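You operate a simulated robot arm through the tools that you are given. There is no shell and no other tool. Be economical: measure what you need, move in short steps, check, and stop when the job is done.

You are at the controls of a simulated two-armed robot. One attempt, no reset.

JOB
Wind in the reel's lead and park it on the black mat.
Fine: free the brake first and put it back on after; the reel spins round with the crank, so hold it with the other hand.
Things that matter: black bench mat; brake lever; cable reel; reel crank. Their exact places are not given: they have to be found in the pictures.

It is judged by the outcome, as a careful person would: the job done as asked, and still so three seconds after it is handed in. It fails if anything else is knocked over, pushed out of place, dropped, spilled or broken.

ROBOT AND FRAMES
Two 7-joint arms with two-finger parallel grippers on one trunk, on a base that drives. Base frame: it is fixed to the floor where the robot stands at the start and does not move with it; the origin is under the middle of the robot, x ahead of it, y to its left, z up; the surface under the hand at the start is at about z = 0.8. Units: m, degrees, N and s.
The left shoulder is at the start at [0.06, 0.143, 0.969], the right one opposite. With the tool pointing down near the work surface each hand reaches from about 0.32 to 0.74 m from the robot's upright axis, wherever it stands, measured 20 degrees to its own side. Places, roughly: black bench mat [0.6, 0.5, 0.8]; brake lever [0.5, 0, 0.8]; reel crank [0.6, -0.1, 0.8]. Payload 1.57 kg a hand.
The TCP of each hand is the grasp point between the finger pads, 0.03 m short of the fingertips. In the tool frame z runs along the fingers and y along their closing line. Largest opening 0.11 m; finger width 0.024, thickness 0.012; the body of the gripper, 0.048 by 0.112 m, starts 0.078 m behind the TCP.
Orientation is that of the tool frame in the base frame, as a unit quaternion [w, x, y, z]. With the fingers straight down and closing along the base's y, the tool's x points along the base's -x, its y along +y and its z along -z.

CONTROLS
- The arms move only by the tool play_rows. It takes "left_motion", "right_motion" or both (then of equal length, played together; a hand with none holds still); each is a list of rows, each a list of 7 numbers: the opening, from 0 (shut) to 1 (fully open), then the shift along the base's x, y, z in units of 100 mm (1.0 is 100 mm), then the turn, a rotation vector about the base's x, y, z in units of 180 degrees (1.0 is 180 degrees). In form: [[grip, x, y, z, wx, wy, wz], ...]. A call has 1 to 10 rows; each row is the pose to reach, as a shift and turn from the pose commanded when the call began. A call with a number of a shift or a turn outside -1 to 1 is refused whole. Each row takes 0.2 s and may step no farther than 0.05 m and 8.6 degrees from the row before; otherwise, or with a gripper value out of range, the whole call is refused. A pose out of reach is approached as far as the arm can. The call stops where the force on the tool passes 50 N (or 10 N more than at its start, if that is more) or the arm is blocked; 0.2 s more then pass. Each finger travels about 0.045 m/s and halts on what it meets, pressing with about 30 N; the grip force reading is that of the motor and also rises with nothing between the fingers. The clock runs only during rows and for 0.2 s after the last one: add rows that repeat a pose to give the fingers time. The reply holds the time, the measured pose of the TCP, the force on the tool along the base axes, the opening and the grip force, in the units named above and with some noise, with the torque about the TCP (base axes, N m) and any sound that the robot's microphone picked up.
- Cameras (640 x 400 px; columns grow to the right, rows downward): "scene" is now at [0.0491, 0.0173, 1.5852]; the picture's right is [0.30, -0.95, 0.00], its down [-0.70, -0.22, -0.68] and it looks along [0.65, 0.20, -0.74] (base axes); focal length 262 px, centre (320, 200). "left" rides on the left gripper at [0.07, -0.016, -0.141] in its tool frame; the picture's right is [0.23, 0.97, 0.00], its down [-0.86, 0.20, -0.48] and it looks along [-0.47, 0.11, 0.88] (tool axes); focal length 222 px, centre (320, 200). "right" rides on the right gripper at [0.07, 0.016, -0.141] in its tool frame; the picture's right is [-0.23, 0.97, 0.00], its down [-0.85, -0.20, -0.48] and it looks along [-0.47, -0.11, 0.88] (tool axes); focal length 222 px, centre (320, 200).
- camera(camera): a new picture of that camera. No time passes.
- lift_body(by): slides the trunk up (or, below 0, down) by that many m; the arms and the scene camera ride with it, the base frame stays. It gives what a move gives, with no picture.
- steer(legs): drives the robot by 1 to 6 legs, each [ahead, left, turn to the left] in m, m and degrees, along the robot's own axes; the way and the turn of a leg run together, so that a leg with both is an arc; at most 1.5 m and 180 degrees a leg. The arms and the cameras ride along, it lands a little off, and it stops where it bumps. It gives what a move gives.
- pan_tilt(pan, tilt): turns the head with the scene camera to pan (to the left, within 86 degrees either way) and tilt (down, from -29 to 69), counted from straight ahead of the robot. It gives what a move gives.
- point_at(camera, pixels): for up to 12 pixels [column, row] of the newest picture of that camera ("zoom" is the newest enlarged one), the place [x, y, z] in the base frame of the surface seen there, good to about 0.002 m, but the place of the scene camera against the robot may be out by one fixed shift of up to 0.012 m in any direction. No time passes.
- zoom(camera, box): a new picture of the part [left, top, right, bottom] of that camera's present view, enlarged. No time passes.
- hand_in(): hands the job in; it is judged then, once.

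Go step by step. Measure first, check grasps and placings, and put right what went wrong. The budget is 80 turns and 70 pictures, counting those below and the enlarged ones. Unless the task says otherwise, let go and move clear before handing in, and close with one line.

The tools are called after "Call:" as name(argument=value, ...) on one line, values as JSON. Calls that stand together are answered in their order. play_rows: Moves the arms, as the interface text tells. Its arguments: {"type":"object","properties":{"left_motion":{"type":"array","items":{"type":"array","items":{"type":"number"}}},"right_motion":{"type":"array","items":{"type":"array","items":{"type":"number"}}}},"required":[]} The other tools are called the same way: lift_body (by) slides the trunk up or down; steer (legs) drives the base; pan_tilt (pan, tilt) turns the head that bears the scene camera; camera (camera) takes a picture; point_at (camera, pixels) gives the place of the surface under pixels of a picture; zoom (camera, box) takes an enlarged picture of a part of a camera's view; hand_in () hands the job in.

At the start:

```text
clock: 0.0
left_ee_pos: [0.4044, 0.2191, 1.0896]
left_ee_rot: [0.0, 0.001, 1.0, -0.001]
left_contact_force: [0.2, 0.5, -0.5]
left_wrist_torque: [0.04, -0.01, 0.01]
left_gripper_width: 0.1101
left_gripper_force: 0.2
right_ee_pos: [0.4989, -0.1859, 1.1442]
right_ee_rot: [0.001, -0.001, 1.0, 0.001]
right_contact_force: [0.0, -0.3, -0.1]
right_wrist_torque: [-0.01, 0.01, 0.0]
right_gripper_width: 0.1101
right_gripper_force: 0.0
trunk travel left (down, up): [-0.568, 0.022]
robot x, y, heading: [-0.0012, 0.0, -0.0]
head pan, tilt: [17.6, 47.4]
```

scene: 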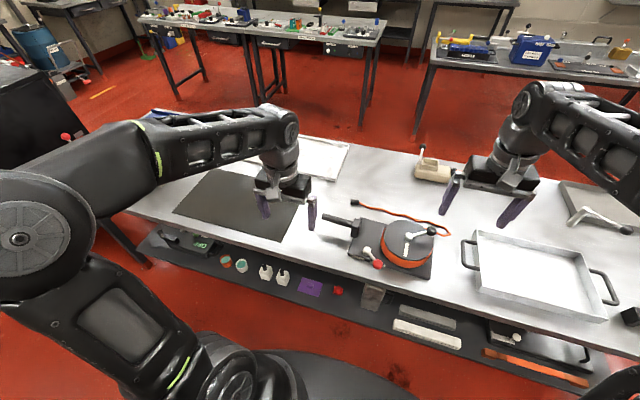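
right: 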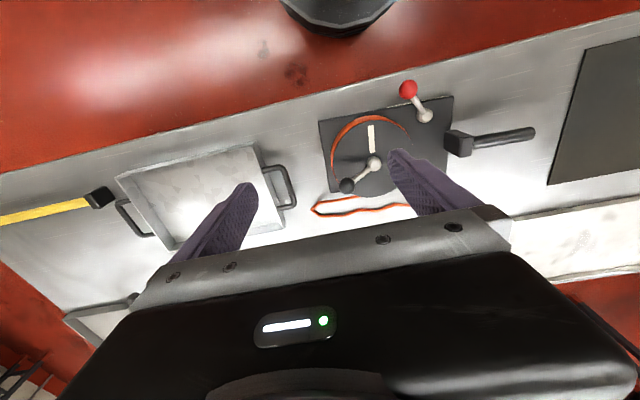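
left: 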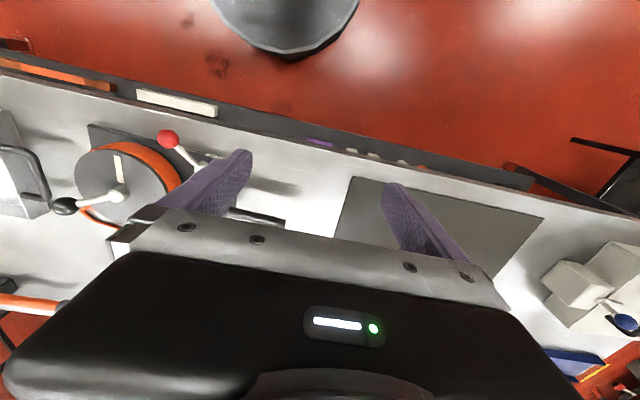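

The reel sits around scene pixel (400,245), with a red brake knob near (378,264), a crank at about (430,230), a handle on its left at (340,220), and the mat at (240,205). I'll zoom in and measure.

Call:
zoom(camera="scene", box=[310, 180, 470, 290])

Call:
zoom(camera="right", box=[300, 60, 560, 230])

```text
3.64 times, centred on (390, 235) of scene
```

zoom: 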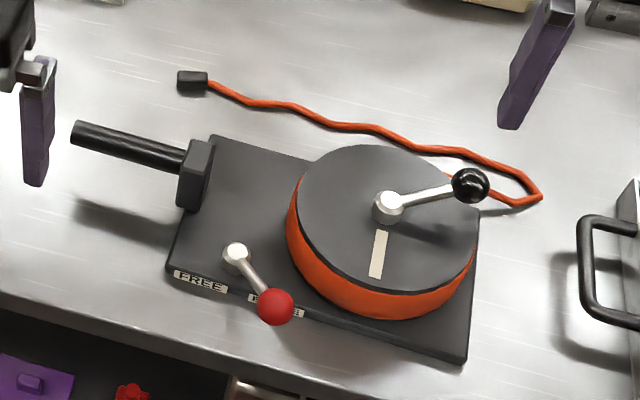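

```text
2.35 times, centred on (430, 145) of right
```

zoom: 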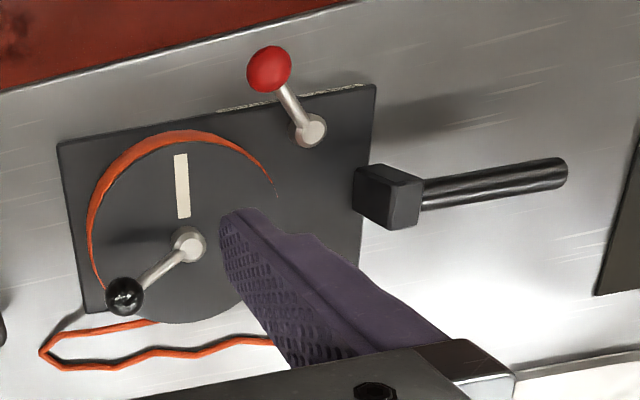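

The lever points at BRAKE, with FREE on the handle side. I'll measure the parts from the right wrist camera, which has no fixed offset, and from the scene camera to compare.

Call:
point_at(camera="zoom", pixels=[[268, 68], [310, 130], [125, 294], [186, 243], [390, 190], [440, 195], [550, 173], [372, 90], [62, 145], [181, 185], [85, 308], [358, 255]])

Call:
point_at(camera="scene", pixels=[[379, 264], [369, 242], [427, 226], [408, 231], [332, 217], [350, 222], [352, 200], [444, 229], [216, 171], [298, 195], [280, 240], [174, 210]])

Call:
point_at(camera="right", pixels=[[560, 180], [583, 55], [527, 131], [500, 138], [480, 132], [490, 165], [620, 190], [630, 40], [285, 205], [315, 211], [345, 190], [320, 122]])

```text
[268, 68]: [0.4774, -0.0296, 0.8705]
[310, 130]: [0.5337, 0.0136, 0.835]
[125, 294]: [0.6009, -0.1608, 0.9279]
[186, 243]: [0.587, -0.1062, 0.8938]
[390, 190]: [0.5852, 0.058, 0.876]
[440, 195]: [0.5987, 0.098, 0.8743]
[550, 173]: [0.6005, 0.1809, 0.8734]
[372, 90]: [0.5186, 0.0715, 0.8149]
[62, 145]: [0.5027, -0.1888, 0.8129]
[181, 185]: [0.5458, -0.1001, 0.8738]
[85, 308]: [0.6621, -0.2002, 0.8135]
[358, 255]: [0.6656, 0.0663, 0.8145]
```

```text
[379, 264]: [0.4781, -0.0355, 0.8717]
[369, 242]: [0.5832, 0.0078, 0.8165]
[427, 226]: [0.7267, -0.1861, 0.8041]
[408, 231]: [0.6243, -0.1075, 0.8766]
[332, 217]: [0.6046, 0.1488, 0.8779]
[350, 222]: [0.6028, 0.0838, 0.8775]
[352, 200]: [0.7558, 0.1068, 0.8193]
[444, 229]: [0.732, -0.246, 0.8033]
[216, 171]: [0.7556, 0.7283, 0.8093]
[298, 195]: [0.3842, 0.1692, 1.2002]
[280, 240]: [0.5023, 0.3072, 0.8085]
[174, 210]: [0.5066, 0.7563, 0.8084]
```

```text
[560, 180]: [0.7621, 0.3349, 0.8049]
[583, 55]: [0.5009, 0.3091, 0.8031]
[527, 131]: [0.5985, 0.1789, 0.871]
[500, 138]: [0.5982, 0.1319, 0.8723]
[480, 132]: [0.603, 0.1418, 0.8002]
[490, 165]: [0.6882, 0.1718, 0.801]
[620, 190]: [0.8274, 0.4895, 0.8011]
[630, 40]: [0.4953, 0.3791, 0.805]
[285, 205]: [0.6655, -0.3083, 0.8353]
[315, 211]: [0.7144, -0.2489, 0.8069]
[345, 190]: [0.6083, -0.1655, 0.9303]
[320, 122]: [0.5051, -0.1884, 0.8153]
```

I need to know which way the lead comes off the drum. I'll zoom closer on the lead's exit and measure points along it.

Call:
zoom(camera="right", box=[300, 160, 400, 225])

Call:
zoom(camera="scene", box=[380, 205, 460, 275])

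```text
6.15 times, centred on (350, 192) of right
```

zoom: 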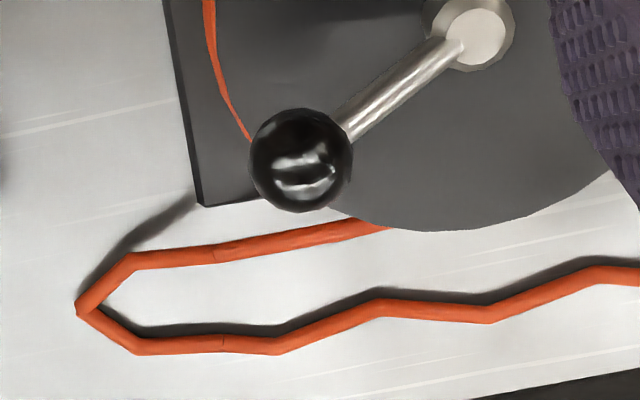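

```text
5.71 times, centred on (420, 240) of scene
```

zoom: 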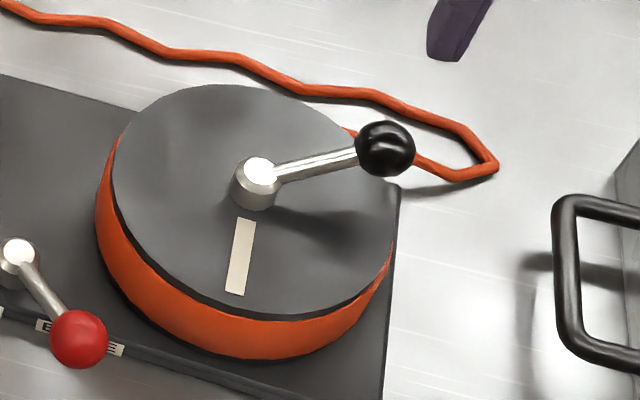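

The lead comes off the far (+x) side of the drum heading toward −y, so winding in is counter-clockwise seen from above. I'll bring the left hand, turned so it closes along x, toward the handle and the right hand toward the brake knob.

Call:
play_rows(left_motion=[[1, 0.1, -0.03, 0, 0, 0, -0.047], [1, 0.2, -0.07, 0, 0, 0, -0.094], [1, 0.3, -0.1, 0, 0, 0, -0.141], [1, 0.4, -0.14, -0.05, 0, 0, -0.188], [1, 0.5, -0.17, -0.1, 0, 0, -0.235], [1, 0.6, -0.21, -0.2, 0, 0, -0.282], [1, 0.7, -0.24, -0.3, 0, 0, -0.329], [1, 0.8, -0.28, -0.35, 0, 0, -0.376], [1, 0.9, -0.31, -0.4, 0, 0, -0.423], [1, 1.0, -0.35, -0.5, 0, 0, -0.47]], right_motion=[[0.6, -0.02, 0.08, -0.09, 0, 0, 0], [0.6, -0.04, 0.16, -0.18, 0, 0, 0], [0.6, -0.06, 0.24, -0.27, 0, 0, 0], [0.6, -0.08, 0.32, -0.36, 0, 0, 0], [0.6, -0.1, 0.4, -0.45, 0, 0, 0], [0.6, -0.12, 0.48, -0.54, 0, 0, 0], [0.6, -0.14, 0.56, -0.63, 0, 0, 0], [0.6, -0.16, 0.64, -0.72, 0, 0, 0], [0.6, -0.18, 0.72, -0.81, 0, 0, 0], [0.6, -0.2, 0.8, -0.9, 0, 0, 0]])

```text
clock: 2.2
left_ee_pos: [0.5056, 0.1833, 1.0391]
left_ee_rot: [0.0, 0.674, 0.739, 0.001]
left_contact_force: [0.9, 0.0, -0.5]
left_wrist_torque: [0.01, 0.02, 0.01]
left_gripper_width: 0.1102
left_gripper_force: 0.0
right_ee_pos: [0.4796, -0.1058, 1.055]
right_ee_rot: [0.001, -0.001, 1.0, -0.001]
right_contact_force: [0.5, 0.5, -0.6]
right_wrist_torque: [-0.03, 0.0, -0.02]
right_gripper_width: 0.0659
right_gripper_force: 0.1
trunk travel left (down, up): [-0.568, 0.022]
robot x, y, heading: [-0.0005, -0.0022, -0.2]
head pan, tilt: [17.6, 47.4]
```

Both moved as commanded. Next I'll bring the left hand above the handle and the right hand above the brake knob.

Call:
play_rows(left_motion=[[0.7, 0.25, -0.08, -0.2, 0, 0, -0.01], [0.7, 0.5, -0.17, -0.4, 0, 0, -0.02], [0.7, 0.75, -0.25, -0.6, 0, 0, -0.03], [0.7, 0.95, -0.33, -0.8, 0, 0, -0.03], [0.7, 0.95, -0.33, -0.8, 0, 0, -0.03]], right_motion=[[0.6, 0, 0.18, -0.2, 0, 0, 0], [0.6, 0, 0.36, -0.4, 0, 0, 0], [0.6, -0.01, 0.54, -0.6, 0, 0, 0], [0.6, -0.02, 0.74, -0.8, 0, 0, 0], [0.6, -0.02, 0.74, -0.8, 0, 0, 0]])

Call:
camera(camera="left")

Call:
camera(camera="right")

```text
clock: 3.4
left_ee_pos: [0.6009, 0.1496, 0.9582]
left_ee_rot: [0.0, 0.707, 0.707, 0.001]
left_contact_force: [-0.5, 0.2, -0.3]
left_wrist_torque: [0.03, -0.03, 0.0]
left_gripper_width: 0.0773
left_gripper_force: 0.0
right_ee_pos: [0.4756, -0.0312, 0.9763]
right_ee_rot: [0.003, 0.0, 1.0, -0.001]
right_contact_force: [0.4, -1.0, 0.4]
right_wrist_torque: [0.05, -0.01, 0.01]
right_gripper_width: 0.0659
right_gripper_force: 0.0
trunk travel left (down, up): [-0.568, 0.022]
robot x, y, heading: [-0.0011, 0.0001, -0.2]
head pan, tilt: [17.6, 47.4]
```

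```text
62 pictures are left
```

left: 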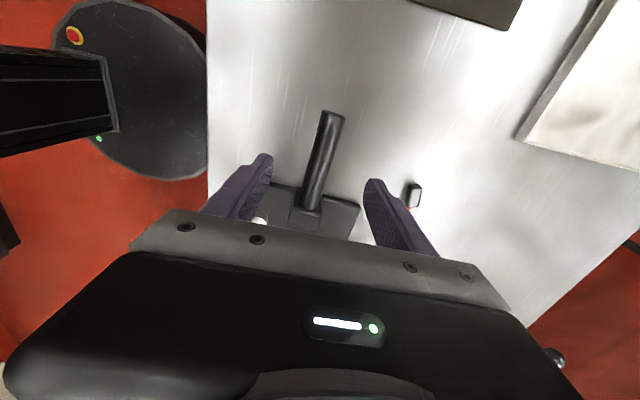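

```text
61 pictures are left
```

right: 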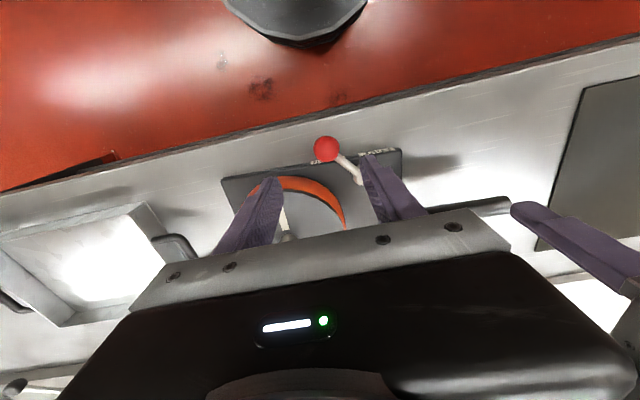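

The handle bar runs between the left fingers, around (320,165) in the left view, and the red knob is at (326,148) in the right view. I'll measure both so I can line up before descending.

Call:
point_at(camera="left", pixels=[[330, 118], [320, 160], [312, 200], [305, 215], [414, 195], [313, 165], [328, 165]])

Call:
point_at(camera="right", pixels=[[326, 148], [326, 138], [315, 149], [337, 149], [326, 159], [345, 168], [358, 180], [320, 161], [372, 155]])

```text
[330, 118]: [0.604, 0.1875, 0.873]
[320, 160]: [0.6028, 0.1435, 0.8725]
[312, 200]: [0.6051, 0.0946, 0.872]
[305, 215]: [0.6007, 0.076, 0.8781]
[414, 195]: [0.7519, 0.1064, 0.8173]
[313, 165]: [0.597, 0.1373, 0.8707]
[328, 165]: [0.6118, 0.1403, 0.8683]
```

```text
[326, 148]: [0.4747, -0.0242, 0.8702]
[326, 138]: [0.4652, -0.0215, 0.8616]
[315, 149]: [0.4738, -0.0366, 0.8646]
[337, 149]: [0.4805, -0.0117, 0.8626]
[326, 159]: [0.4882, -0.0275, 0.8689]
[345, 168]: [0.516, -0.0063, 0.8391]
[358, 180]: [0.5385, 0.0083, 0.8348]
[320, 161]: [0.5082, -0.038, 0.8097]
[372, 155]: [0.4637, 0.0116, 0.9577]
```

The handle axis is at x≈0.604, z≈0.862 and the knob centre is about (0.477,−0.026,0.858). I'll lower both hands and close the left on the handle.

Call:
play_rows(left_motion=[[0.7, 0.03, 0, -0.25, 0, 0, 0], [0.7, 0.03, 0, -0.5, 0, 0, 0], [0.7, 0.03, 0, -0.75, 0, 0, 0], [0.7, 0.03, 0, -0.94, 0, 0, 0], [0.7, 0.03, 0, -0.94, 0, 0, 0], [0, 0.03, 0, -0.94, 0, 0, 0], [0, 0.03, 0, -0.94, 0, 0, 0], [0, 0.03, 0, -0.94, 0, 0, 0], [0, 0.03, 0, -0.94, 0, 0, 0], [0, 0.03, 0, -0.94, 0, 0, 0]], right_motion=[[0.6, 0.01, 0.05, -0.2, 0, 0, 0], [0.6, 0.01, 0.05, -0.4, 0, 0, 0], [0.6, 0.01, 0.05, -0.6, 0, 0, 0], [0.6, 0.01, 0.05, -0.8, 0, 0, 0], [0.6, 0.01, 0.05, -1.0, 0, 0, 0], [0.6, 0.01, 0.05, -1.0, 0, 0, 0], [0.6, 0.01, 0.05, -1.0, 0, 0, 0], [0.6, 0.01, 0.05, -1.0, 0, 0, 0], [0.6, 0.01, 0.05, -1.0, 0, 0, 0], [0.6, 0.01, 0.05, -1.0, 0, 0, 0]])

Call:
camera(camera="right")

```text
clock: 5.6
left_ee_pos: [0.6048, 0.1517, 0.8648]
left_ee_rot: [0.001, 0.708, 0.706, 0.0]
left_contact_force: [-1.5, 1.3, 0.1]
left_wrist_torque: [-0.08, 0.01, -0.62]
left_gripper_width: 0.0267
left_gripper_force: 30.4
right_ee_pos: [0.4787, -0.0287, 0.8777]
right_ee_rot: [0.001, -0.001, 1.0, 0.0]
right_contact_force: [-0.3, -0.4, -0.8]
right_wrist_torque: [-0.01, 0.0, 0.02]
right_gripper_width: 0.0661
right_gripper_force: 0.0
trunk travel left (down, up): [-0.568, 0.022]
robot x, y, heading: [-0.0013, -0.0007, 0.0]
head pan, tilt: [17.6, 47.4]
```

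```text
60 pictures are left
```

right: 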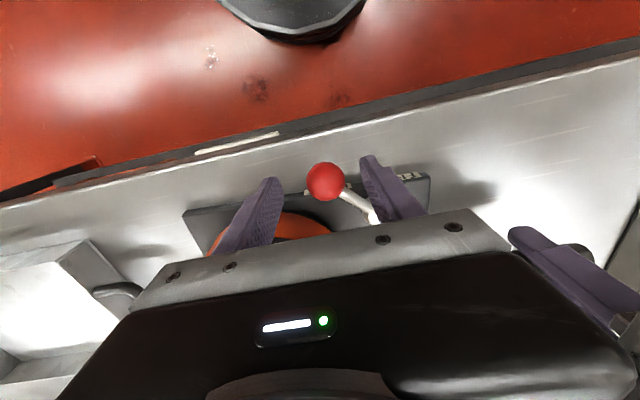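

The handle is gripped at 27 mm. I'll turn the right hand to close along the lever's tangent, lower it 1.7 cm and grip the red knob.

Call:
play_rows(right_motion=[[0.6, 0, 0.02, 0, 0, 0, 0.045], [0.6, 0, 0.02, -0.05, 0, 0, 0.09], [0.6, 0, 0.02, -0.1, 0, 0, 0.135], [0.6, 0, 0.02, -0.15, 0, 0, 0.18], [0.6, 0, 0.02, -0.17, 0, 0, 0.21], [0, 0, 0.02, -0.17, 0, 0, 0.21], [0, 0, 0.02, -0.17, 0, 0, 0.21], [0, 0, 0.02, -0.17, 0, 0, 0.21], [0, 0, 0.02, -0.17, 0, 0, 0.21]])

Call:
camera(camera="right")

```text
clock: 7.6
left_ee_pos: [0.6046, 0.1514, 0.8644]
left_ee_rot: [0.0, 0.707, 0.707, 0.001]
left_contact_force: [-2.7, -0.2, 0.2]
left_wrist_torque: [-0.01, 0.01, -0.75]
left_gripper_width: 0.0265
left_gripper_force: 30.6
right_ee_pos: [0.4781, -0.0245, 0.8582]
right_ee_rot: [0.0, -0.325, 0.946, 0.0]
right_contact_force: [1.1, -0.2, -0.6]
right_wrist_torque: [-0.01, -0.01, -0.04]
right_gripper_width: 0.031
right_gripper_force: 29.8
trunk travel left (down, up): [-0.568, 0.022]
robot x, y, heading: [-0.0042, 0.0029, -0.1]
head pan, tilt: [17.6, 47.4]
```

```text
59 pictures are left
```

right: 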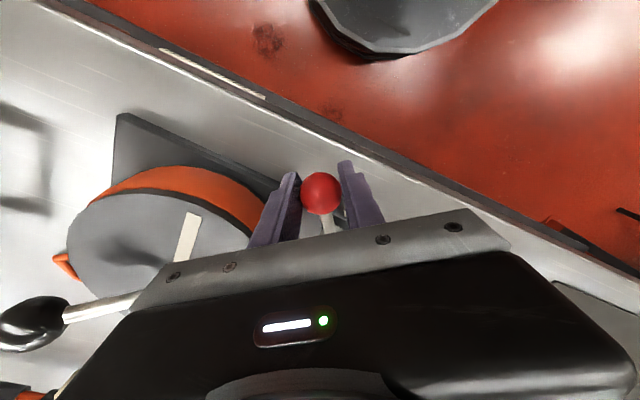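

The knob is gripped at 31 mm. I'll swing it clockwise around the pivot at about (0.536,0.013) toward FREE.

Call:
play_rows(right_motion=[[0, -0.047, 0.084, 0, 0, 0, -0.0444], [0, -0.081, 0.175, 0, 0, 0, -0.0889], [0, -0.102, 0.268, 0, 0, 0, -0.1333], [0, -0.111, 0.364, 0, 0, 0, -0.1778], [0, -0.105, 0.461, 0, 0, 0, -0.2222], [0, -0.087, 0.555, 0, 0, 0, -0.2667]])

Call:
zoom(camera="scene", box=[310, 180, 470, 290])

```text
clock: 9.0
left_ee_pos: [0.6053, 0.1515, 0.8641]
left_ee_rot: [0.0, 0.707, 0.707, -0.001]
left_contact_force: [-2.6, -0.6, 3.2]
left_wrist_torque: [-0.3, 0.11, -0.52]
left_gripper_width: 0.0262
left_gripper_force: 30.4
right_ee_pos: [0.4709, 0.0307, 0.8585]
right_ee_rot: [0.0, 0.088, 0.996, -0.001]
right_contact_force: [1.4, 2.3, 0.1]
right_wrist_torque: [-0.02, 0.49, 0.26]
right_gripper_width: 0.0307
right_gripper_force: 30.2
trunk travel left (down, up): [-0.568, 0.022]
robot x, y, heading: [0.0029, -0.0012, 0.2]
head pan, tilt: [17.6, 47.4]
```

```text
3.64 times, centred on (390, 235) of scene
```

zoom: 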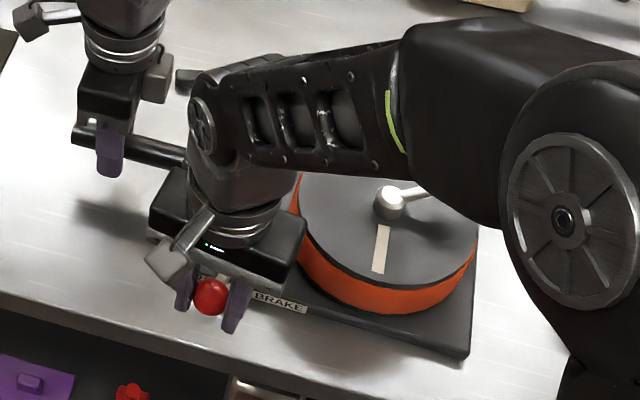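

The lever followed without resistance and no sound was reported. I'll continue the arc toward the FREE end.

Call:
play_rows(right_motion=[[0, 0.032, 0.091, 0, 0, 0, -0.0444], [0, 0.076, 0.177, 0, 0, 0, -0.0889], [0, 0.131, 0.256, 0, 0, 0, -0.1333], [0, 0.131, 0.256, 0, 0, 0, -0.1333]])

Call:
zoom(camera="scene", box=[310, 180, 470, 290])

```text
clock: 10.0
left_ee_pos: [0.6064, 0.1563, 0.8659]
left_ee_rot: [-0.001, 0.706, 0.708, 0.005]
left_contact_force: [25.0, 28.1, -0.5]
left_wrist_torque: [0.12, -0.12, -0.59]
left_gripper_width: 0.0269
left_gripper_force: 29.9
right_ee_pos: [0.4783, 0.0519, 0.8552]
right_ee_rot: [-0.003, 0.295, 0.955, -0.007]
right_contact_force: [-21.5, -34.1, 13.9]
right_wrist_torque: [-0.49, -0.22, -0.07]
right_gripper_width: 0.031
right_gripper_force: 29.9
trunk travel left (down, up): [-0.568, 0.022]
robot x, y, heading: [-0.0008, -0.0034, 0.1]
head pan, tilt: [17.6, 47.4]
```

```text
3.64 times, centred on (390, 235) of scene
```

zoom: 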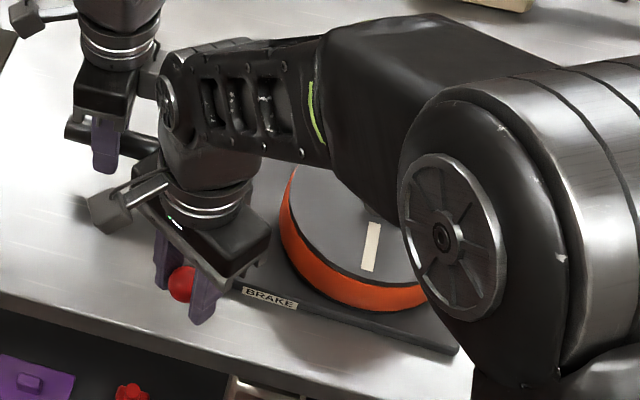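

The arc stopped with about 40 N at the knob's mirror position (0.478,0.052), so the lever is at the FREE stop. I'll let go and rise.

Call:
play_rows(right_motion=[[0.3, -0.05, -0.08, 0, 0, 0, 0], [0.6, -0.05, -0.08, 0, 0, 0, 0], [0.6, -0.05, -0.08, 0, 0, 0, 0], [0.6, -0.05, -0.08, 0.25, 0, 0, 0], [0.6, -0.05, -0.08, 0.5, 0, 0, 0], [0.6, -0.05, -0.08, 0.75, 0, 0, 0], [0.6, -0.05, -0.08, 1.0, 0, 0, 0]])

Call:
camera(camera="right")

Call:
zoom(camera="scene", box=[310, 180, 470, 290])

```text
clock: 11.6
left_ee_pos: [0.6041, 0.1516, 0.8649]
left_ee_rot: [0.0, 0.707, 0.707, 0.0]
left_contact_force: [-3.5, -2.4, 3.9]
left_wrist_torque: [-0.55, 0.22, -0.59]
left_gripper_width: 0.0257
left_gripper_force: 29.7
right_ee_pos: [0.4751, 0.0455, 0.9568]
right_ee_rot: [0.0, 0.294, 0.956, -0.002]
right_contact_force: [-0.7, 0.2, -0.5]
right_wrist_torque: [-0.03, 0.0, 0.01]
right_gripper_width: 0.066
right_gripper_force: 0.0
trunk travel left (down, up): [-0.568, 0.022]
robot x, y, heading: [-0.0019, -0.0018, -0.1]
head pan, tilt: [17.6, 47.4]
```

```text
56 pictures are left
```

right: 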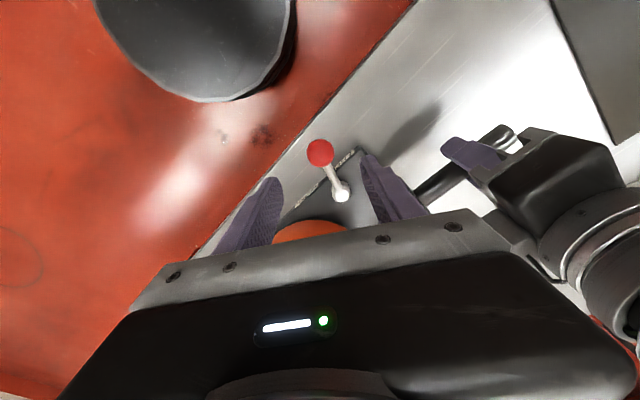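

```text
3.64 times, centred on (390, 235) of scene
```

zoom: 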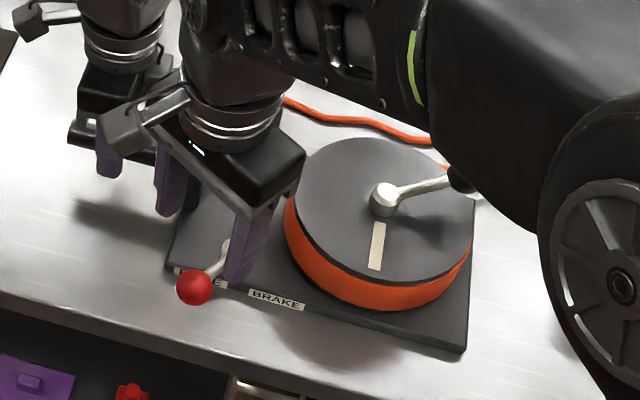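

The lever now sits over FREE. I'll take the right hand up and over to the crank knob near (0.603,−0.163), turning it to φ≈−76°.

Call:
play_rows(right_motion=[[0.6, 0, 0, 0.25, 0, 0, 0], [0.6, 0, -0.1, 0.5, 0, 0, -0.04], [0.6, 0.1, -0.3, 0.5, 0, 0, -0.08], [0.6, 0.25, -0.5, 0.5, 0, 0, -0.12], [0.6, 0.4, -0.7, 0.5, 0, 0, -0.16], [0.6, 0.55, -0.9, 0.5, 0, 0, -0.2], [0.6, 0.65, -1.0, 0.5, 0, 0, -0.235]])

Call:
play_rows(right_motion=[[0.6, 0.15, -0.3, 0, 0, 0, 0], [0.6, 0.3, -0.6, 0, 0, 0, 0], [0.6, 0.45, -0.85, 0, 0, 0, 0], [0.6, 0.62, -1.0, 0, 0, 0, 0], [0.6, 0.62, -1.0, 0, 0, 0, 0]])

Call:
camera(camera="right")

Call:
zoom(camera="scene", box=[310, 180, 470, 290])

```text
clock: 13.2
left_ee_pos: [0.6052, 0.1527, 0.8632]
left_ee_rot: [0.0, 0.707, 0.707, 0.0]
left_contact_force: [-2.4, 1.2, 0.6]
left_wrist_torque: [0.27, 0.07, -0.68]
left_gripper_width: 0.0259
left_gripper_force: 29.9
right_ee_pos: [0.5423, -0.0533, 1.0098]
right_ee_rot: [0.001, 0.62, 0.785, 0.0]
right_contact_force: [0.0, 0.1, 0.2]
right_wrist_torque: [0.0, 0.0, 0.01]
right_gripper_width: 0.0657
right_gripper_force: 0.0
trunk travel left (down, up): [-0.568, 0.022]
robot x, y, heading: [-0.0014, -0.0035, 0.1]
head pan, tilt: [17.6, 47.4]
```

```text
clock: 14.4
left_ee_pos: [0.6043, 0.1507, 0.8635]
left_ee_rot: [0.0, 0.707, 0.707, 0.001]
left_contact_force: [-1.9, 1.4, 0.1]
left_wrist_torque: [0.03, -0.02, -0.69]
left_gripper_width: 0.0257
left_gripper_force: 30.4
right_ee_pos: [0.6039, -0.1524, 1.0082]
right_ee_rot: [0.001, 0.618, 0.786, 0.0]
right_contact_force: [-0.1, -0.2, 0.2]
right_wrist_torque: [0.02, 0.0, -0.02]
right_gripper_width: 0.0661
right_gripper_force: 0.1
trunk travel left (down, up): [-0.568, 0.022]
robot x, y, heading: [-0.0027, 0.0009, 0.1]
head pan, tilt: [17.6, 47.4]
```

```text
54 pictures are left
```

right: 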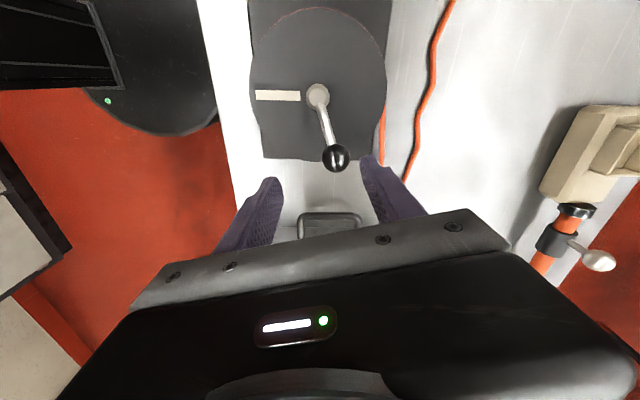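

```text
3.64 times, centred on (390, 235) of scene
```

zoom: 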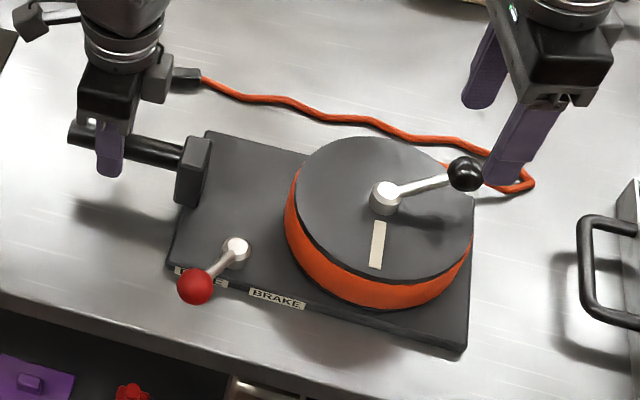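

The view is clear: knob at (337,158) and hub at (318,94) in the right camera. I'll measure them exactly.

Call:
point_at(camera="right", pixels=[[337, 158], [325, 156], [349, 156], [337, 147], [336, 170], [318, 94], [311, 94], [325, 94], [327, 125]])

```text
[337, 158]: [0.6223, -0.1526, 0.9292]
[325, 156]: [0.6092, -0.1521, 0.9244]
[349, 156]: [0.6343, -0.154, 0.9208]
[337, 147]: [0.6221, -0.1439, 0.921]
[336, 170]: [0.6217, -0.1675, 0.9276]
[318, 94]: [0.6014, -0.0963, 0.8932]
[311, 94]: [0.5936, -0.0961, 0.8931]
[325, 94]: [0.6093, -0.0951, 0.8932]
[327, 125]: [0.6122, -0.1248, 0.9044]
```

The hub is at about (0.6014,−0.0965), and the knob centre at about (0.622,−0.157,0.915), giving a radius of about 0.064 and θ≈−71°. I'll descend and grip the knob.

Call:
play_rows(right_motion=[[0.6, 0.1, -0.04, -0.1, 0, 0, 0.02], [0.6, 0.18, -0.05, -0.25, 0, 0, 0.03], [0.6, 0.18, -0.05, -0.5, 0, 0, 0.03], [0.6, 0.18, -0.05, -0.75, 0, 0, 0.03], [0.6, 0.18, -0.05, -0.9, 0, 0, 0.03], [0, 0.18, -0.05, -0.9, 0, 0, 0.03], [0, 0.18, -0.05, -0.9, 0, 0, 0.03], [0, 0.18, -0.05, -0.9, 0, 0, 0.03], [0, 0.18, -0.05, -0.9, 0, 0, 0.03]])

Call:
camera(camera="right")

```text
clock: 16.4
left_ee_pos: [0.6045, 0.1513, 0.8655]
left_ee_rot: [-0.001, 0.707, 0.707, 0.0]
left_contact_force: [-1.7, 1.8, 0.9]
left_wrist_torque: [-0.08, 0.04, -0.68]
left_gripper_width: 0.0257
left_gripper_force: 30.1
right_ee_pos: [0.6226, -0.1574, 0.9179]
right_ee_rot: [0.0, 0.58, 0.814, -0.002]
right_contact_force: [0.6, -0.4, -1.1]
right_wrist_torque: [0.0, 0.0, -0.01]
right_gripper_width: 0.0314
right_gripper_force: 29.7
trunk travel left (down, up): [-0.568, 0.022]
robot x, y, heading: [0.0005, -0.001, -0.0]
head pan, tilt: [17.6, 47.4]
```

```text
52 pictures are left
```

right: 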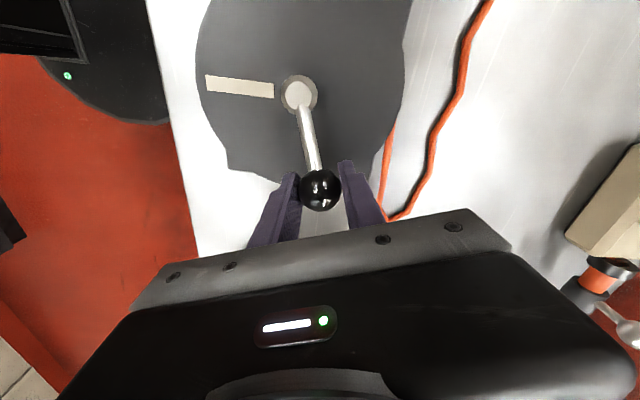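

The knob is gripped at 31 mm. I'll start with a short 32° counter-clockwise stroke and check force, lead and reel.

Call:
play_rows(right_motion=[[0, 0.083, 0.035, 0, 0, 0, 0.0444], [0, 0.16, 0.082, 0, 0, 0, 0.0889], [0, 0.23, 0.139, 0, 0, 0, 0.1333], [0, 0.291, 0.205, 0, 0, 0, 0.1778]])

Call:
camera(camera="right")

Call:
zoom(camera="scene", box=[310, 180, 470, 290])

```text
clock: 17.4
left_ee_pos: [0.6047, 0.1524, 0.8644]
left_ee_rot: [-0.001, 0.706, 0.708, 0.0]
left_contact_force: [-0.4, 8.7, -0.5]
left_wrist_torque: [-0.1, 0.01, 0.49]
left_gripper_width: 0.0254
left_gripper_force: 30.2
right_ee_pos: [0.652, -0.1395, 0.9175]
right_ee_rot: [0.003, 0.334, 0.943, -0.002]
right_contact_force: [2.1, -13.4, 4.3]
right_wrist_torque: [-0.16, -0.38, 0.17]
right_gripper_width: 0.0318
right_gripper_force: 30.4
trunk travel left (down, up): [-0.568, 0.022]
robot x, y, heading: [-0.0002, -0.0003, -0.2]
head pan, tilt: [17.6, 47.4]
```

```text
51 pictures are left
```

right: 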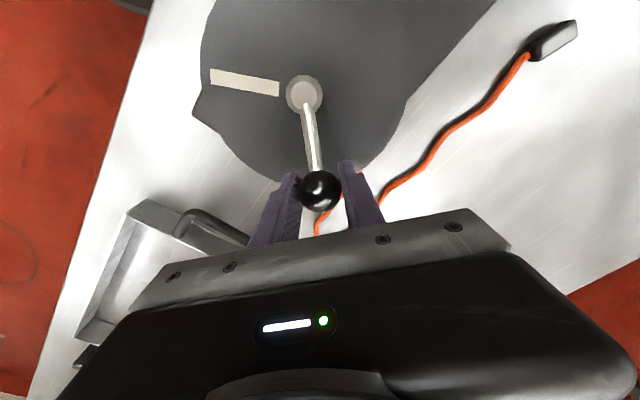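

```text
3.64 times, centred on (390, 235) of scene
```

zoom: 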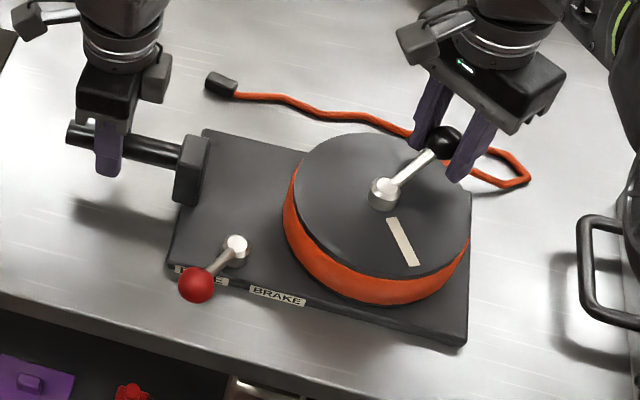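

Counter-clockwise is winding in: the plug moved from (190,77) to (220,85) in the zoom while the reel stayed put. I'll recheck the hub centre before a longer stroke.

Call:
point_at(camera="right", pixels=[[304, 94], [296, 94], [312, 94], [304, 86], [304, 102], [545, 42], [320, 190]])

```text
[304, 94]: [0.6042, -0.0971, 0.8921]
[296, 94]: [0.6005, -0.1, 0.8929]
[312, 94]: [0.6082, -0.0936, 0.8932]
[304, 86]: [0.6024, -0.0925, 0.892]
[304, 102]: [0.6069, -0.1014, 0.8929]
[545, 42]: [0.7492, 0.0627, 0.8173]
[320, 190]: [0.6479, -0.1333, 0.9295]
```

The hub is at (0.604,−0.097). I'll continue with an 80° stroke on that circle.

Call:
play_rows(right_motion=[[0, 0.062, 0.063, 0, 0, 0, 0.0444], [0, 0.104, 0.142, 0, 0, 0, 0.0889], [0, 0.134, 0.225, 0, 0, 0, 0.1333], [0, 0.152, 0.312, 0, 0, 0, 0.1778], [0, 0.158, 0.4, 0, 0, 0, 0.2222], [0, 0.152, 0.488, 0, 0, 0, 0.2667], [0, 0.133, 0.575, 0, 0, 0, 0.3111], [0, 0.103, 0.658, 0, 0, 0, 0.3556], [0, 0.061, 0.736, 0, 0, 0, 0.4], [0, 0.009, 0.808, 0, 0, 0, 0.4444]])

Call:
zoom(camera="scene", box=[310, 180, 470, 290])

```text
clock: 19.6
left_ee_pos: [0.6053, 0.15, 0.8645]
left_ee_rot: [-0.001, 0.707, 0.708, 0.0]
left_contact_force: [0.3, 12.3, 1.7]
left_wrist_torque: [0.46, 0.22, 0.72]
left_gripper_width: 0.0254
left_gripper_force: 30.2
right_ee_pos: [0.6519, -0.0564, 0.9176]
right_ee_rot: [0.0, -0.352, 0.936, 0.0]
right_contact_force: [-2.9, -10.5, 0.5]
right_wrist_torque: [-0.1, 0.26, 0.13]
right_gripper_width: 0.0311
right_gripper_force: 30.1
trunk travel left (down, up): [-0.568, 0.022]
robot x, y, heading: [-0.0016, 0.0023, -0.2]
head pan, tilt: [17.6, 47.4]
```

```text
3.64 times, centred on (390, 235) of scene
```

zoom: 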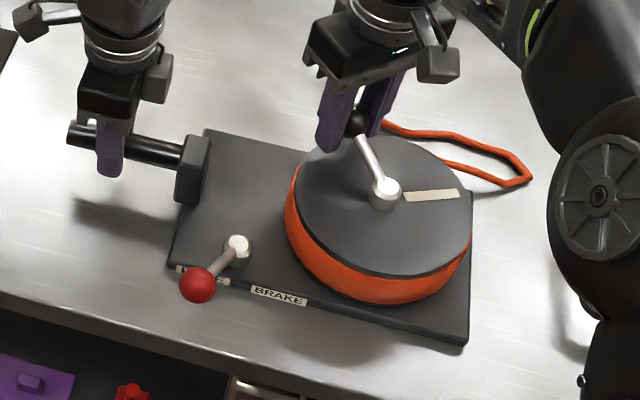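

Forces are fine (about 11 N) and the lead is shortening. I'll continue another 64°.

Call:
play_rows(right_motion=[[0, -0.062, 0.064, 0, 0, 0, 0.0444], [0, -0.132, 0.118, 0, 0, 0, 0.0889], [0, -0.209, 0.162, 0, 0, 0, 0.1333], [0, -0.291, 0.195, 0, 0, 0, 0.1778], [0, -0.377, 0.217, 0, 0, 0, 0.2222], [0, -0.465, 0.226, 0, 0, 0, 0.2667], [0, -0.553, 0.222, 0, 0, 0, 0.3111], [0, -0.641, 0.207, 0, 0, 0, 0.3556]])

Call:
zoom(camera="scene", box=[310, 180, 470, 290])

```text
clock: 21.4
left_ee_pos: [0.6051, 0.1499, 0.8629]
left_ee_rot: [-0.001, 0.707, 0.707, -0.001]
left_contact_force: [-5.8, 11.9, 3.9]
left_wrist_torque: [-0.34, 0.07, -0.92]
left_gripper_width: 0.0258
left_gripper_force: 30.1
right_ee_pos: [0.5875, -0.035, 0.9177]
right_ee_rot: [0.0, 0.794, -0.607, 0.0]
right_contact_force: [5.2, -12.7, 0.7]
right_wrist_torque: [-0.19, -0.18, -0.02]
right_gripper_width: 0.0314
right_gripper_force: 30.2
trunk travel left (down, up): [-0.568, 0.022]
robot x, y, heading: [0.0011, -0.0012, -0.1]
head pan, tilt: [17.6, 47.4]
```

```text
3.64 times, centred on (390, 235) of scene
```

zoom: 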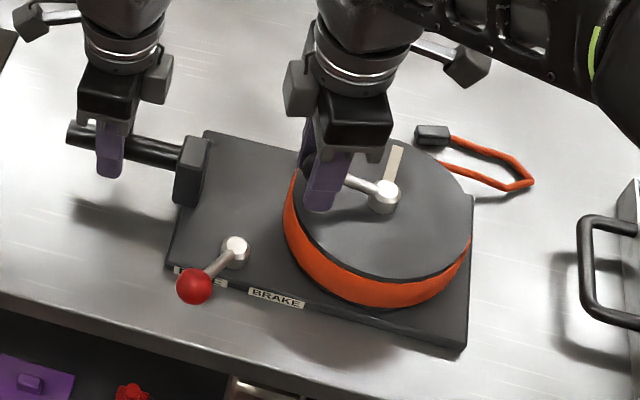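

About half the lead is in. I'll continue 40° with the same grip and watch for a wrist limit.

Call:
play_rows(right_motion=[[0, -0.084, -0.028, 0, 0, 0, 0.0444], [0, -0.163, -0.067, 0, 0, 0, 0.0889], [0, -0.237, -0.116, 0, 0, 0, 0.1333], [0, -0.303, -0.176, 0, 0, 0, 0.1778], [0, -0.359, -0.244, 0, 0, 0, 0.2222]])

Call:
zoom(camera="scene", box=[310, 180, 470, 290])

```text
clock: 22.6
left_ee_pos: [0.6058, 0.1489, 0.8639]
left_ee_rot: [0.001, 0.708, 0.707, -0.001]
left_contact_force: [-3.7, -5.5, -0.3]
left_wrist_torque: [0.68, -0.02, -0.5]
left_gripper_width: 0.0259
left_gripper_force: 30.2
right_ee_pos: [0.5511, -0.0565, 0.9172]
right_ee_rot: [-0.002, 0.955, -0.298, -0.001]
right_contact_force: [2.4, 6.8, -0.8]
right_wrist_torque: [0.59, 0.57, 0.16]
right_gripper_width: 0.0312
right_gripper_force: 29.6
trunk travel left (down, up): [-0.568, 0.022]
robot x, y, heading: [0.001, 0.0011, -0.0]
head pan, tilt: [17.6, 47.4]
```

```text
3.64 times, centred on (390, 235) of scene
```

zoom: 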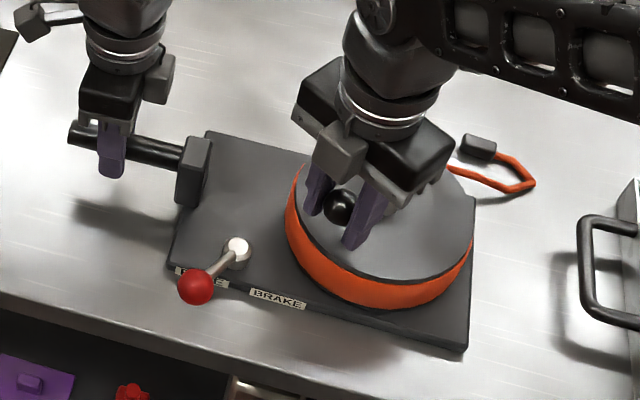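

Still following well at φ≈145°. I'll go another 32°.

Call:
play_rows(right_motion=[[0, -0.047, -0.075, 0, 0, 0, 0.0444], [0, -0.083, -0.156, 0, 0, 0, 0.0889], [0, -0.107, -0.241, 0, 0, 0, 0.1333], [0, -0.12, -0.329, 0, 0, 0, 0.1778]])

Call:
zoom(camera="scene", box=[310, 180, 470, 290])

```text
clock: 23.6
left_ee_pos: [0.6061, 0.1514, 0.8651]
left_ee_rot: [-0.001, 0.706, 0.708, -0.002]
left_contact_force: [-4.6, -13.9, 0.2]
left_wrist_torque: [-0.91, 0.17, -0.66]
left_gripper_width: 0.0256
left_gripper_force: 29.7
right_ee_pos: [0.5401, -0.0928, 0.9174]
right_ee_rot: [-0.001, 1.0, -0.025, -0.001]
right_contact_force: [3.4, 11.2, 0.2]
right_wrist_torque: [0.02, 0.52, 0.29]
right_gripper_width: 0.0312
right_gripper_force: 29.7
trunk travel left (down, up): [-0.568, 0.022]
robot x, y, heading: [0.0003, 0.0014, -0.2]
head pan, tilt: [17.6, 47.4]
```

```text
3.64 times, centred on (390, 235) of scene
```

zoom: 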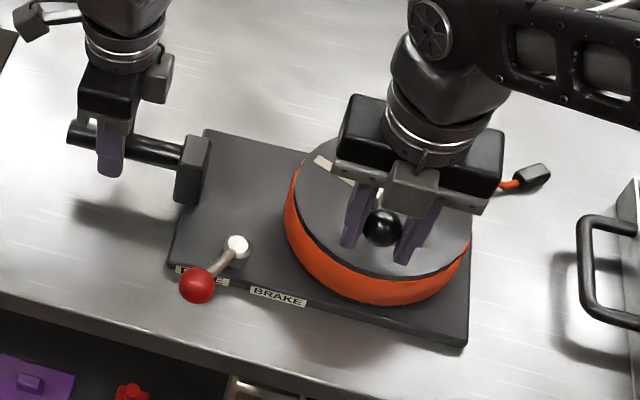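

The plug is near the drum's far side at (530,178). The wrist still follows, so I'll do another 32°.

Call:
play_rows(right_motion=[[0, 0.001, -0.088, 0, 0, 0, 0.0444], [0, 0.013, -0.176, 0, 0, 0, 0.0889], [0, 0.038, -0.261, 0, 0, 0, 0.1333], [0, 0.074, -0.342, 0, 0, 0, 0.1778]])

Call:
zoom(camera="scene", box=[310, 180, 470, 290])

```text
clock: 24.6
left_ee_pos: [0.6034, 0.1526, 0.8648]
left_ee_rot: [-0.001, 0.707, 0.707, 0.001]
left_contact_force: [-3.2, -6.7, 2.5]
left_wrist_torque: [0.08, 0.03, -0.77]
left_gripper_width: 0.0252
left_gripper_force: 30.2
right_ee_pos: [0.5467, -0.1284, 0.9178]
right_ee_rot: [0.0, 0.968, 0.252, -0.001]
right_contact_force: [6.0, 4.0, -0.6]
right_wrist_torque: [0.16, 0.26, -0.11]
right_gripper_width: 0.0313
right_gripper_force: 29.5
trunk travel left (down, up): [-0.568, 0.022]
robot x, y, heading: [-0.0003, -0.001, -0.3]
head pan, tilt: [17.6, 47.4]
```

```text
3.64 times, centred on (390, 235) of scene
```

zoom: 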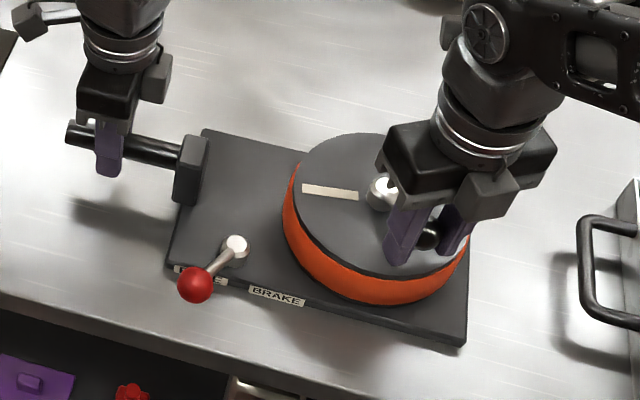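

The lead's end is now hidden behind the right hand in the scene view, so I'll check the wrist cameras.

Call:
camera(camera="right")

Call:
camera(camera="scene")

```text
44 pictures are left
```

right: 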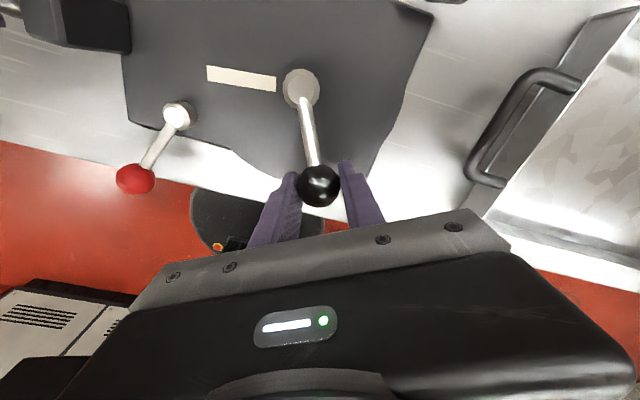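

```text
43 pictures are left
```

scene: 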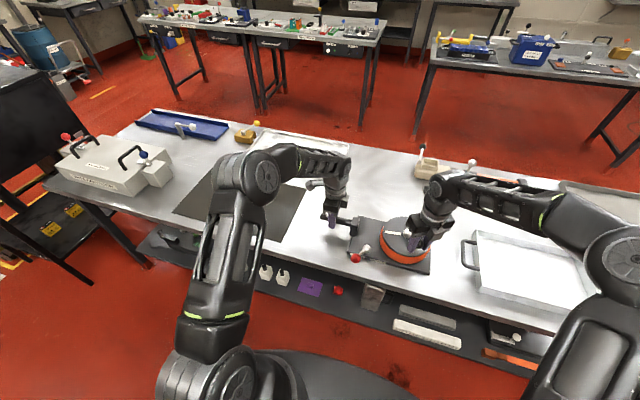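

The plug is still out of sight. I'll turn another 32°, where the hand should move clear of the line of sight.

Call:
play_rows(right_motion=[[0, 0.047, -0.075, 0, 0, 0, 0.0444], [0, 0.104, -0.143, 0, 0, 0, 0.0889], [0, 0.17, -0.202, 0, 0, 0, 0.1333], [0, 0.243, -0.251, 0, 0, 0, 0.1778]])

Call:
zoom(camera="scene", box=[310, 180, 470, 290])

Call:
camera(camera="right")

```text
clock: 25.5
left_ee_pos: [0.6028, 0.1562, 0.8649]
left_ee_rot: [-0.003, 0.707, 0.707, 0.002]
left_contact_force: [-3.3, 1.7, 6.4]
left_wrist_torque: [0.17, 0.14, -0.59]
left_gripper_width: 0.0289
left_gripper_force: 29.5
right_ee_pos: [0.5004, -0.1028, 0.9024]
right_ee_rot: [0.008, 0.892, 0.452, 0.007]
right_contact_force: [-5.3, -0.9, 9.5]
right_wrist_torque: [-0.02, 0.34, 0.08]
right_gripper_width: 0.0313
right_gripper_force: 30.0
right hand out of reach, approached as far as the arm can: row 2, 3, 4
trunk travel left (down, up): [-0.568, 0.022]
robot x, y, heading: [-0.0001, -0.0008, -0.1]
head pan, tilt: [17.6, 47.4]
stopped in row 4 (right hand): the force on the tool passed its limit at 66 N (the readings are from after the stop); the commanded pose is now the measured one
```

```text
3.64 times, centred on (390, 235) of scene
```

zoom: 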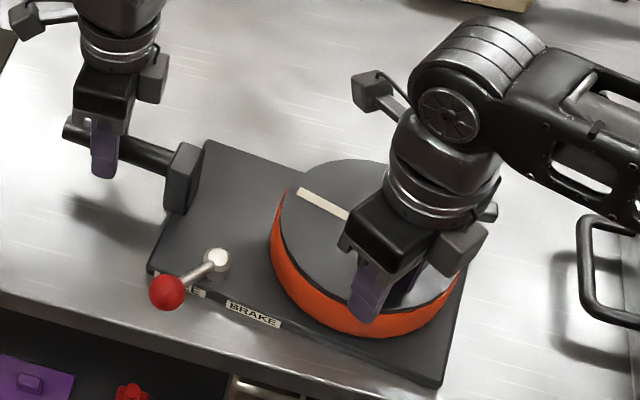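

```text
41 pictures are left
```

right: 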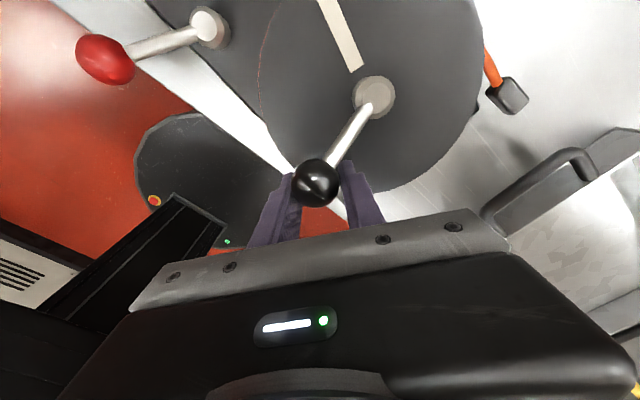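

The wrist reached its limit and tugged the reel a little askew, but it is still upright and held. The plug is nearly home at (507,95) in the right view; I'll release the knob and rise.

Call:
play_rows(right_motion=[[0.3, 0, 0, 0, 0, 0, 0], [0.6, 0, 0, 0, 0, 0, 0], [0.6, 0, 0, 0, 0, 0, 0], [0.6, 0, 0, 0.25, 0, 0, -0.02], [0.6, 0, 0, 0.5, 0, 0, -0.06], [0.6, 0, 0, 0.75, 0, 0, -0.1], [0.6, 0, 0, 1.0, 0, 0, -0.14], [0.6, 0, 0, 1.0, 0, 0, -0.18]])

Call:
camera(camera="scene")

Call:
camera(camera="left")

```text
clock: 27.3
left_ee_pos: [0.604, 0.1545, 0.8645]
left_ee_rot: [-0.002, 0.707, 0.707, 0.002]
left_contact_force: [-5.4, 2.0, 13.5]
left_wrist_torque: [-0.13, 0.01, -0.89]
left_gripper_width: 0.0286
left_gripper_force: 30.1
right_ee_pos: [0.5, -0.1013, 1.0012]
right_ee_rot: [0.01, 0.983, 0.183, 0.004]
right_contact_force: [0.4, 0.1, 0.6]
right_wrist_torque: [-0.01, 0.01, 0.0]
right_gripper_width: 0.0662
right_gripper_force: 0.1
trunk travel left (down, up): [-0.568, 0.022]
robot x, y, heading: [-0.0014, -0.0025, 0.3]
head pan, tilt: [17.6, 47.4]
```

```text
40 pictures are left
```

scene: 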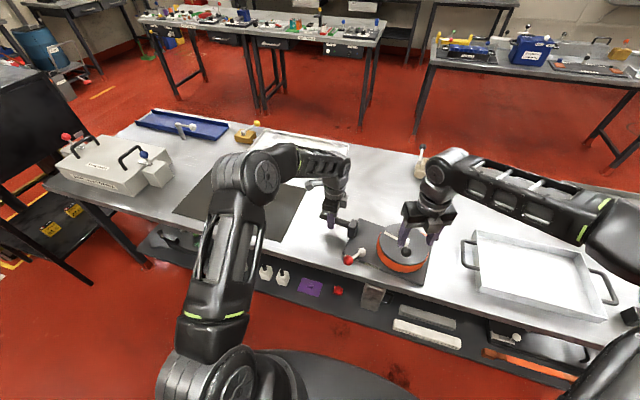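

```text
39 pictures are left
```

left: 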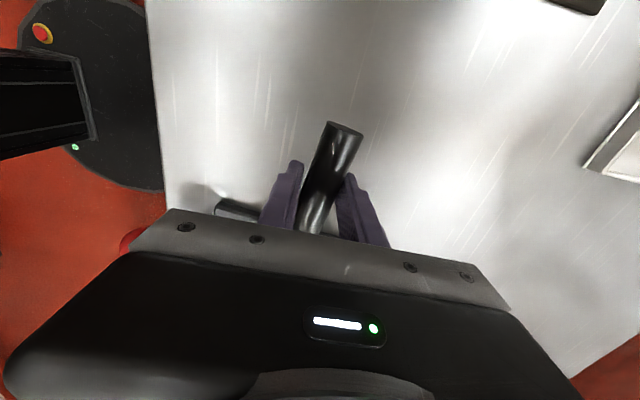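

The handle is skewed about 10° in the left fingers, seen at (325,180). I'll measure it, as well as the new hub and knob positions from the right camera.

Call:
point_at(camera="left", pixels=[[340, 135], [332, 160], [322, 190], [312, 222]])

Call:
camera(camera="right")

```text
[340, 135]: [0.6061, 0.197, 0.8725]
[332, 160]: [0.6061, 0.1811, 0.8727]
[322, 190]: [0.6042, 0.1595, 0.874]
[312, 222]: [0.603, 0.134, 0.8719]
```

```text
38 pictures are left
```

right: 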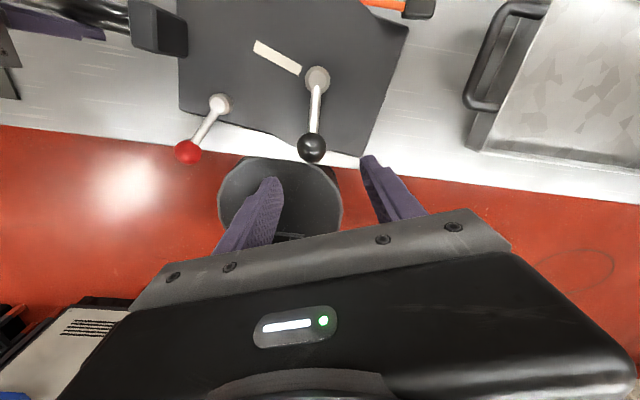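

The handle is only about 3° off, which is fine. I'll measure the hub (317,77) and knob (312,148) now.

Call:
point_at(camera="right", pixels=[[317, 77], [308, 77], [326, 77], [312, 148], [300, 148], [324, 148], [312, 137], [312, 160], [423, 8], [408, 28], [180, 90], [357, 153]])

```text
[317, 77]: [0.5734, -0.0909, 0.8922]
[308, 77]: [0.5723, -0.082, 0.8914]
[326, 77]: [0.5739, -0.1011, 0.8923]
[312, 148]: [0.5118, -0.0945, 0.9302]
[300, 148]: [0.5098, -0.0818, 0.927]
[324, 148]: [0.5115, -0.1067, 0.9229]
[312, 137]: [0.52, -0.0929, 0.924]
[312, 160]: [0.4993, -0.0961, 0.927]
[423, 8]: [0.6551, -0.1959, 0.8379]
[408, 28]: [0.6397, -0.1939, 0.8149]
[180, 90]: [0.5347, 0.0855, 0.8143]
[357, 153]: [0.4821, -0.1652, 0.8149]
```

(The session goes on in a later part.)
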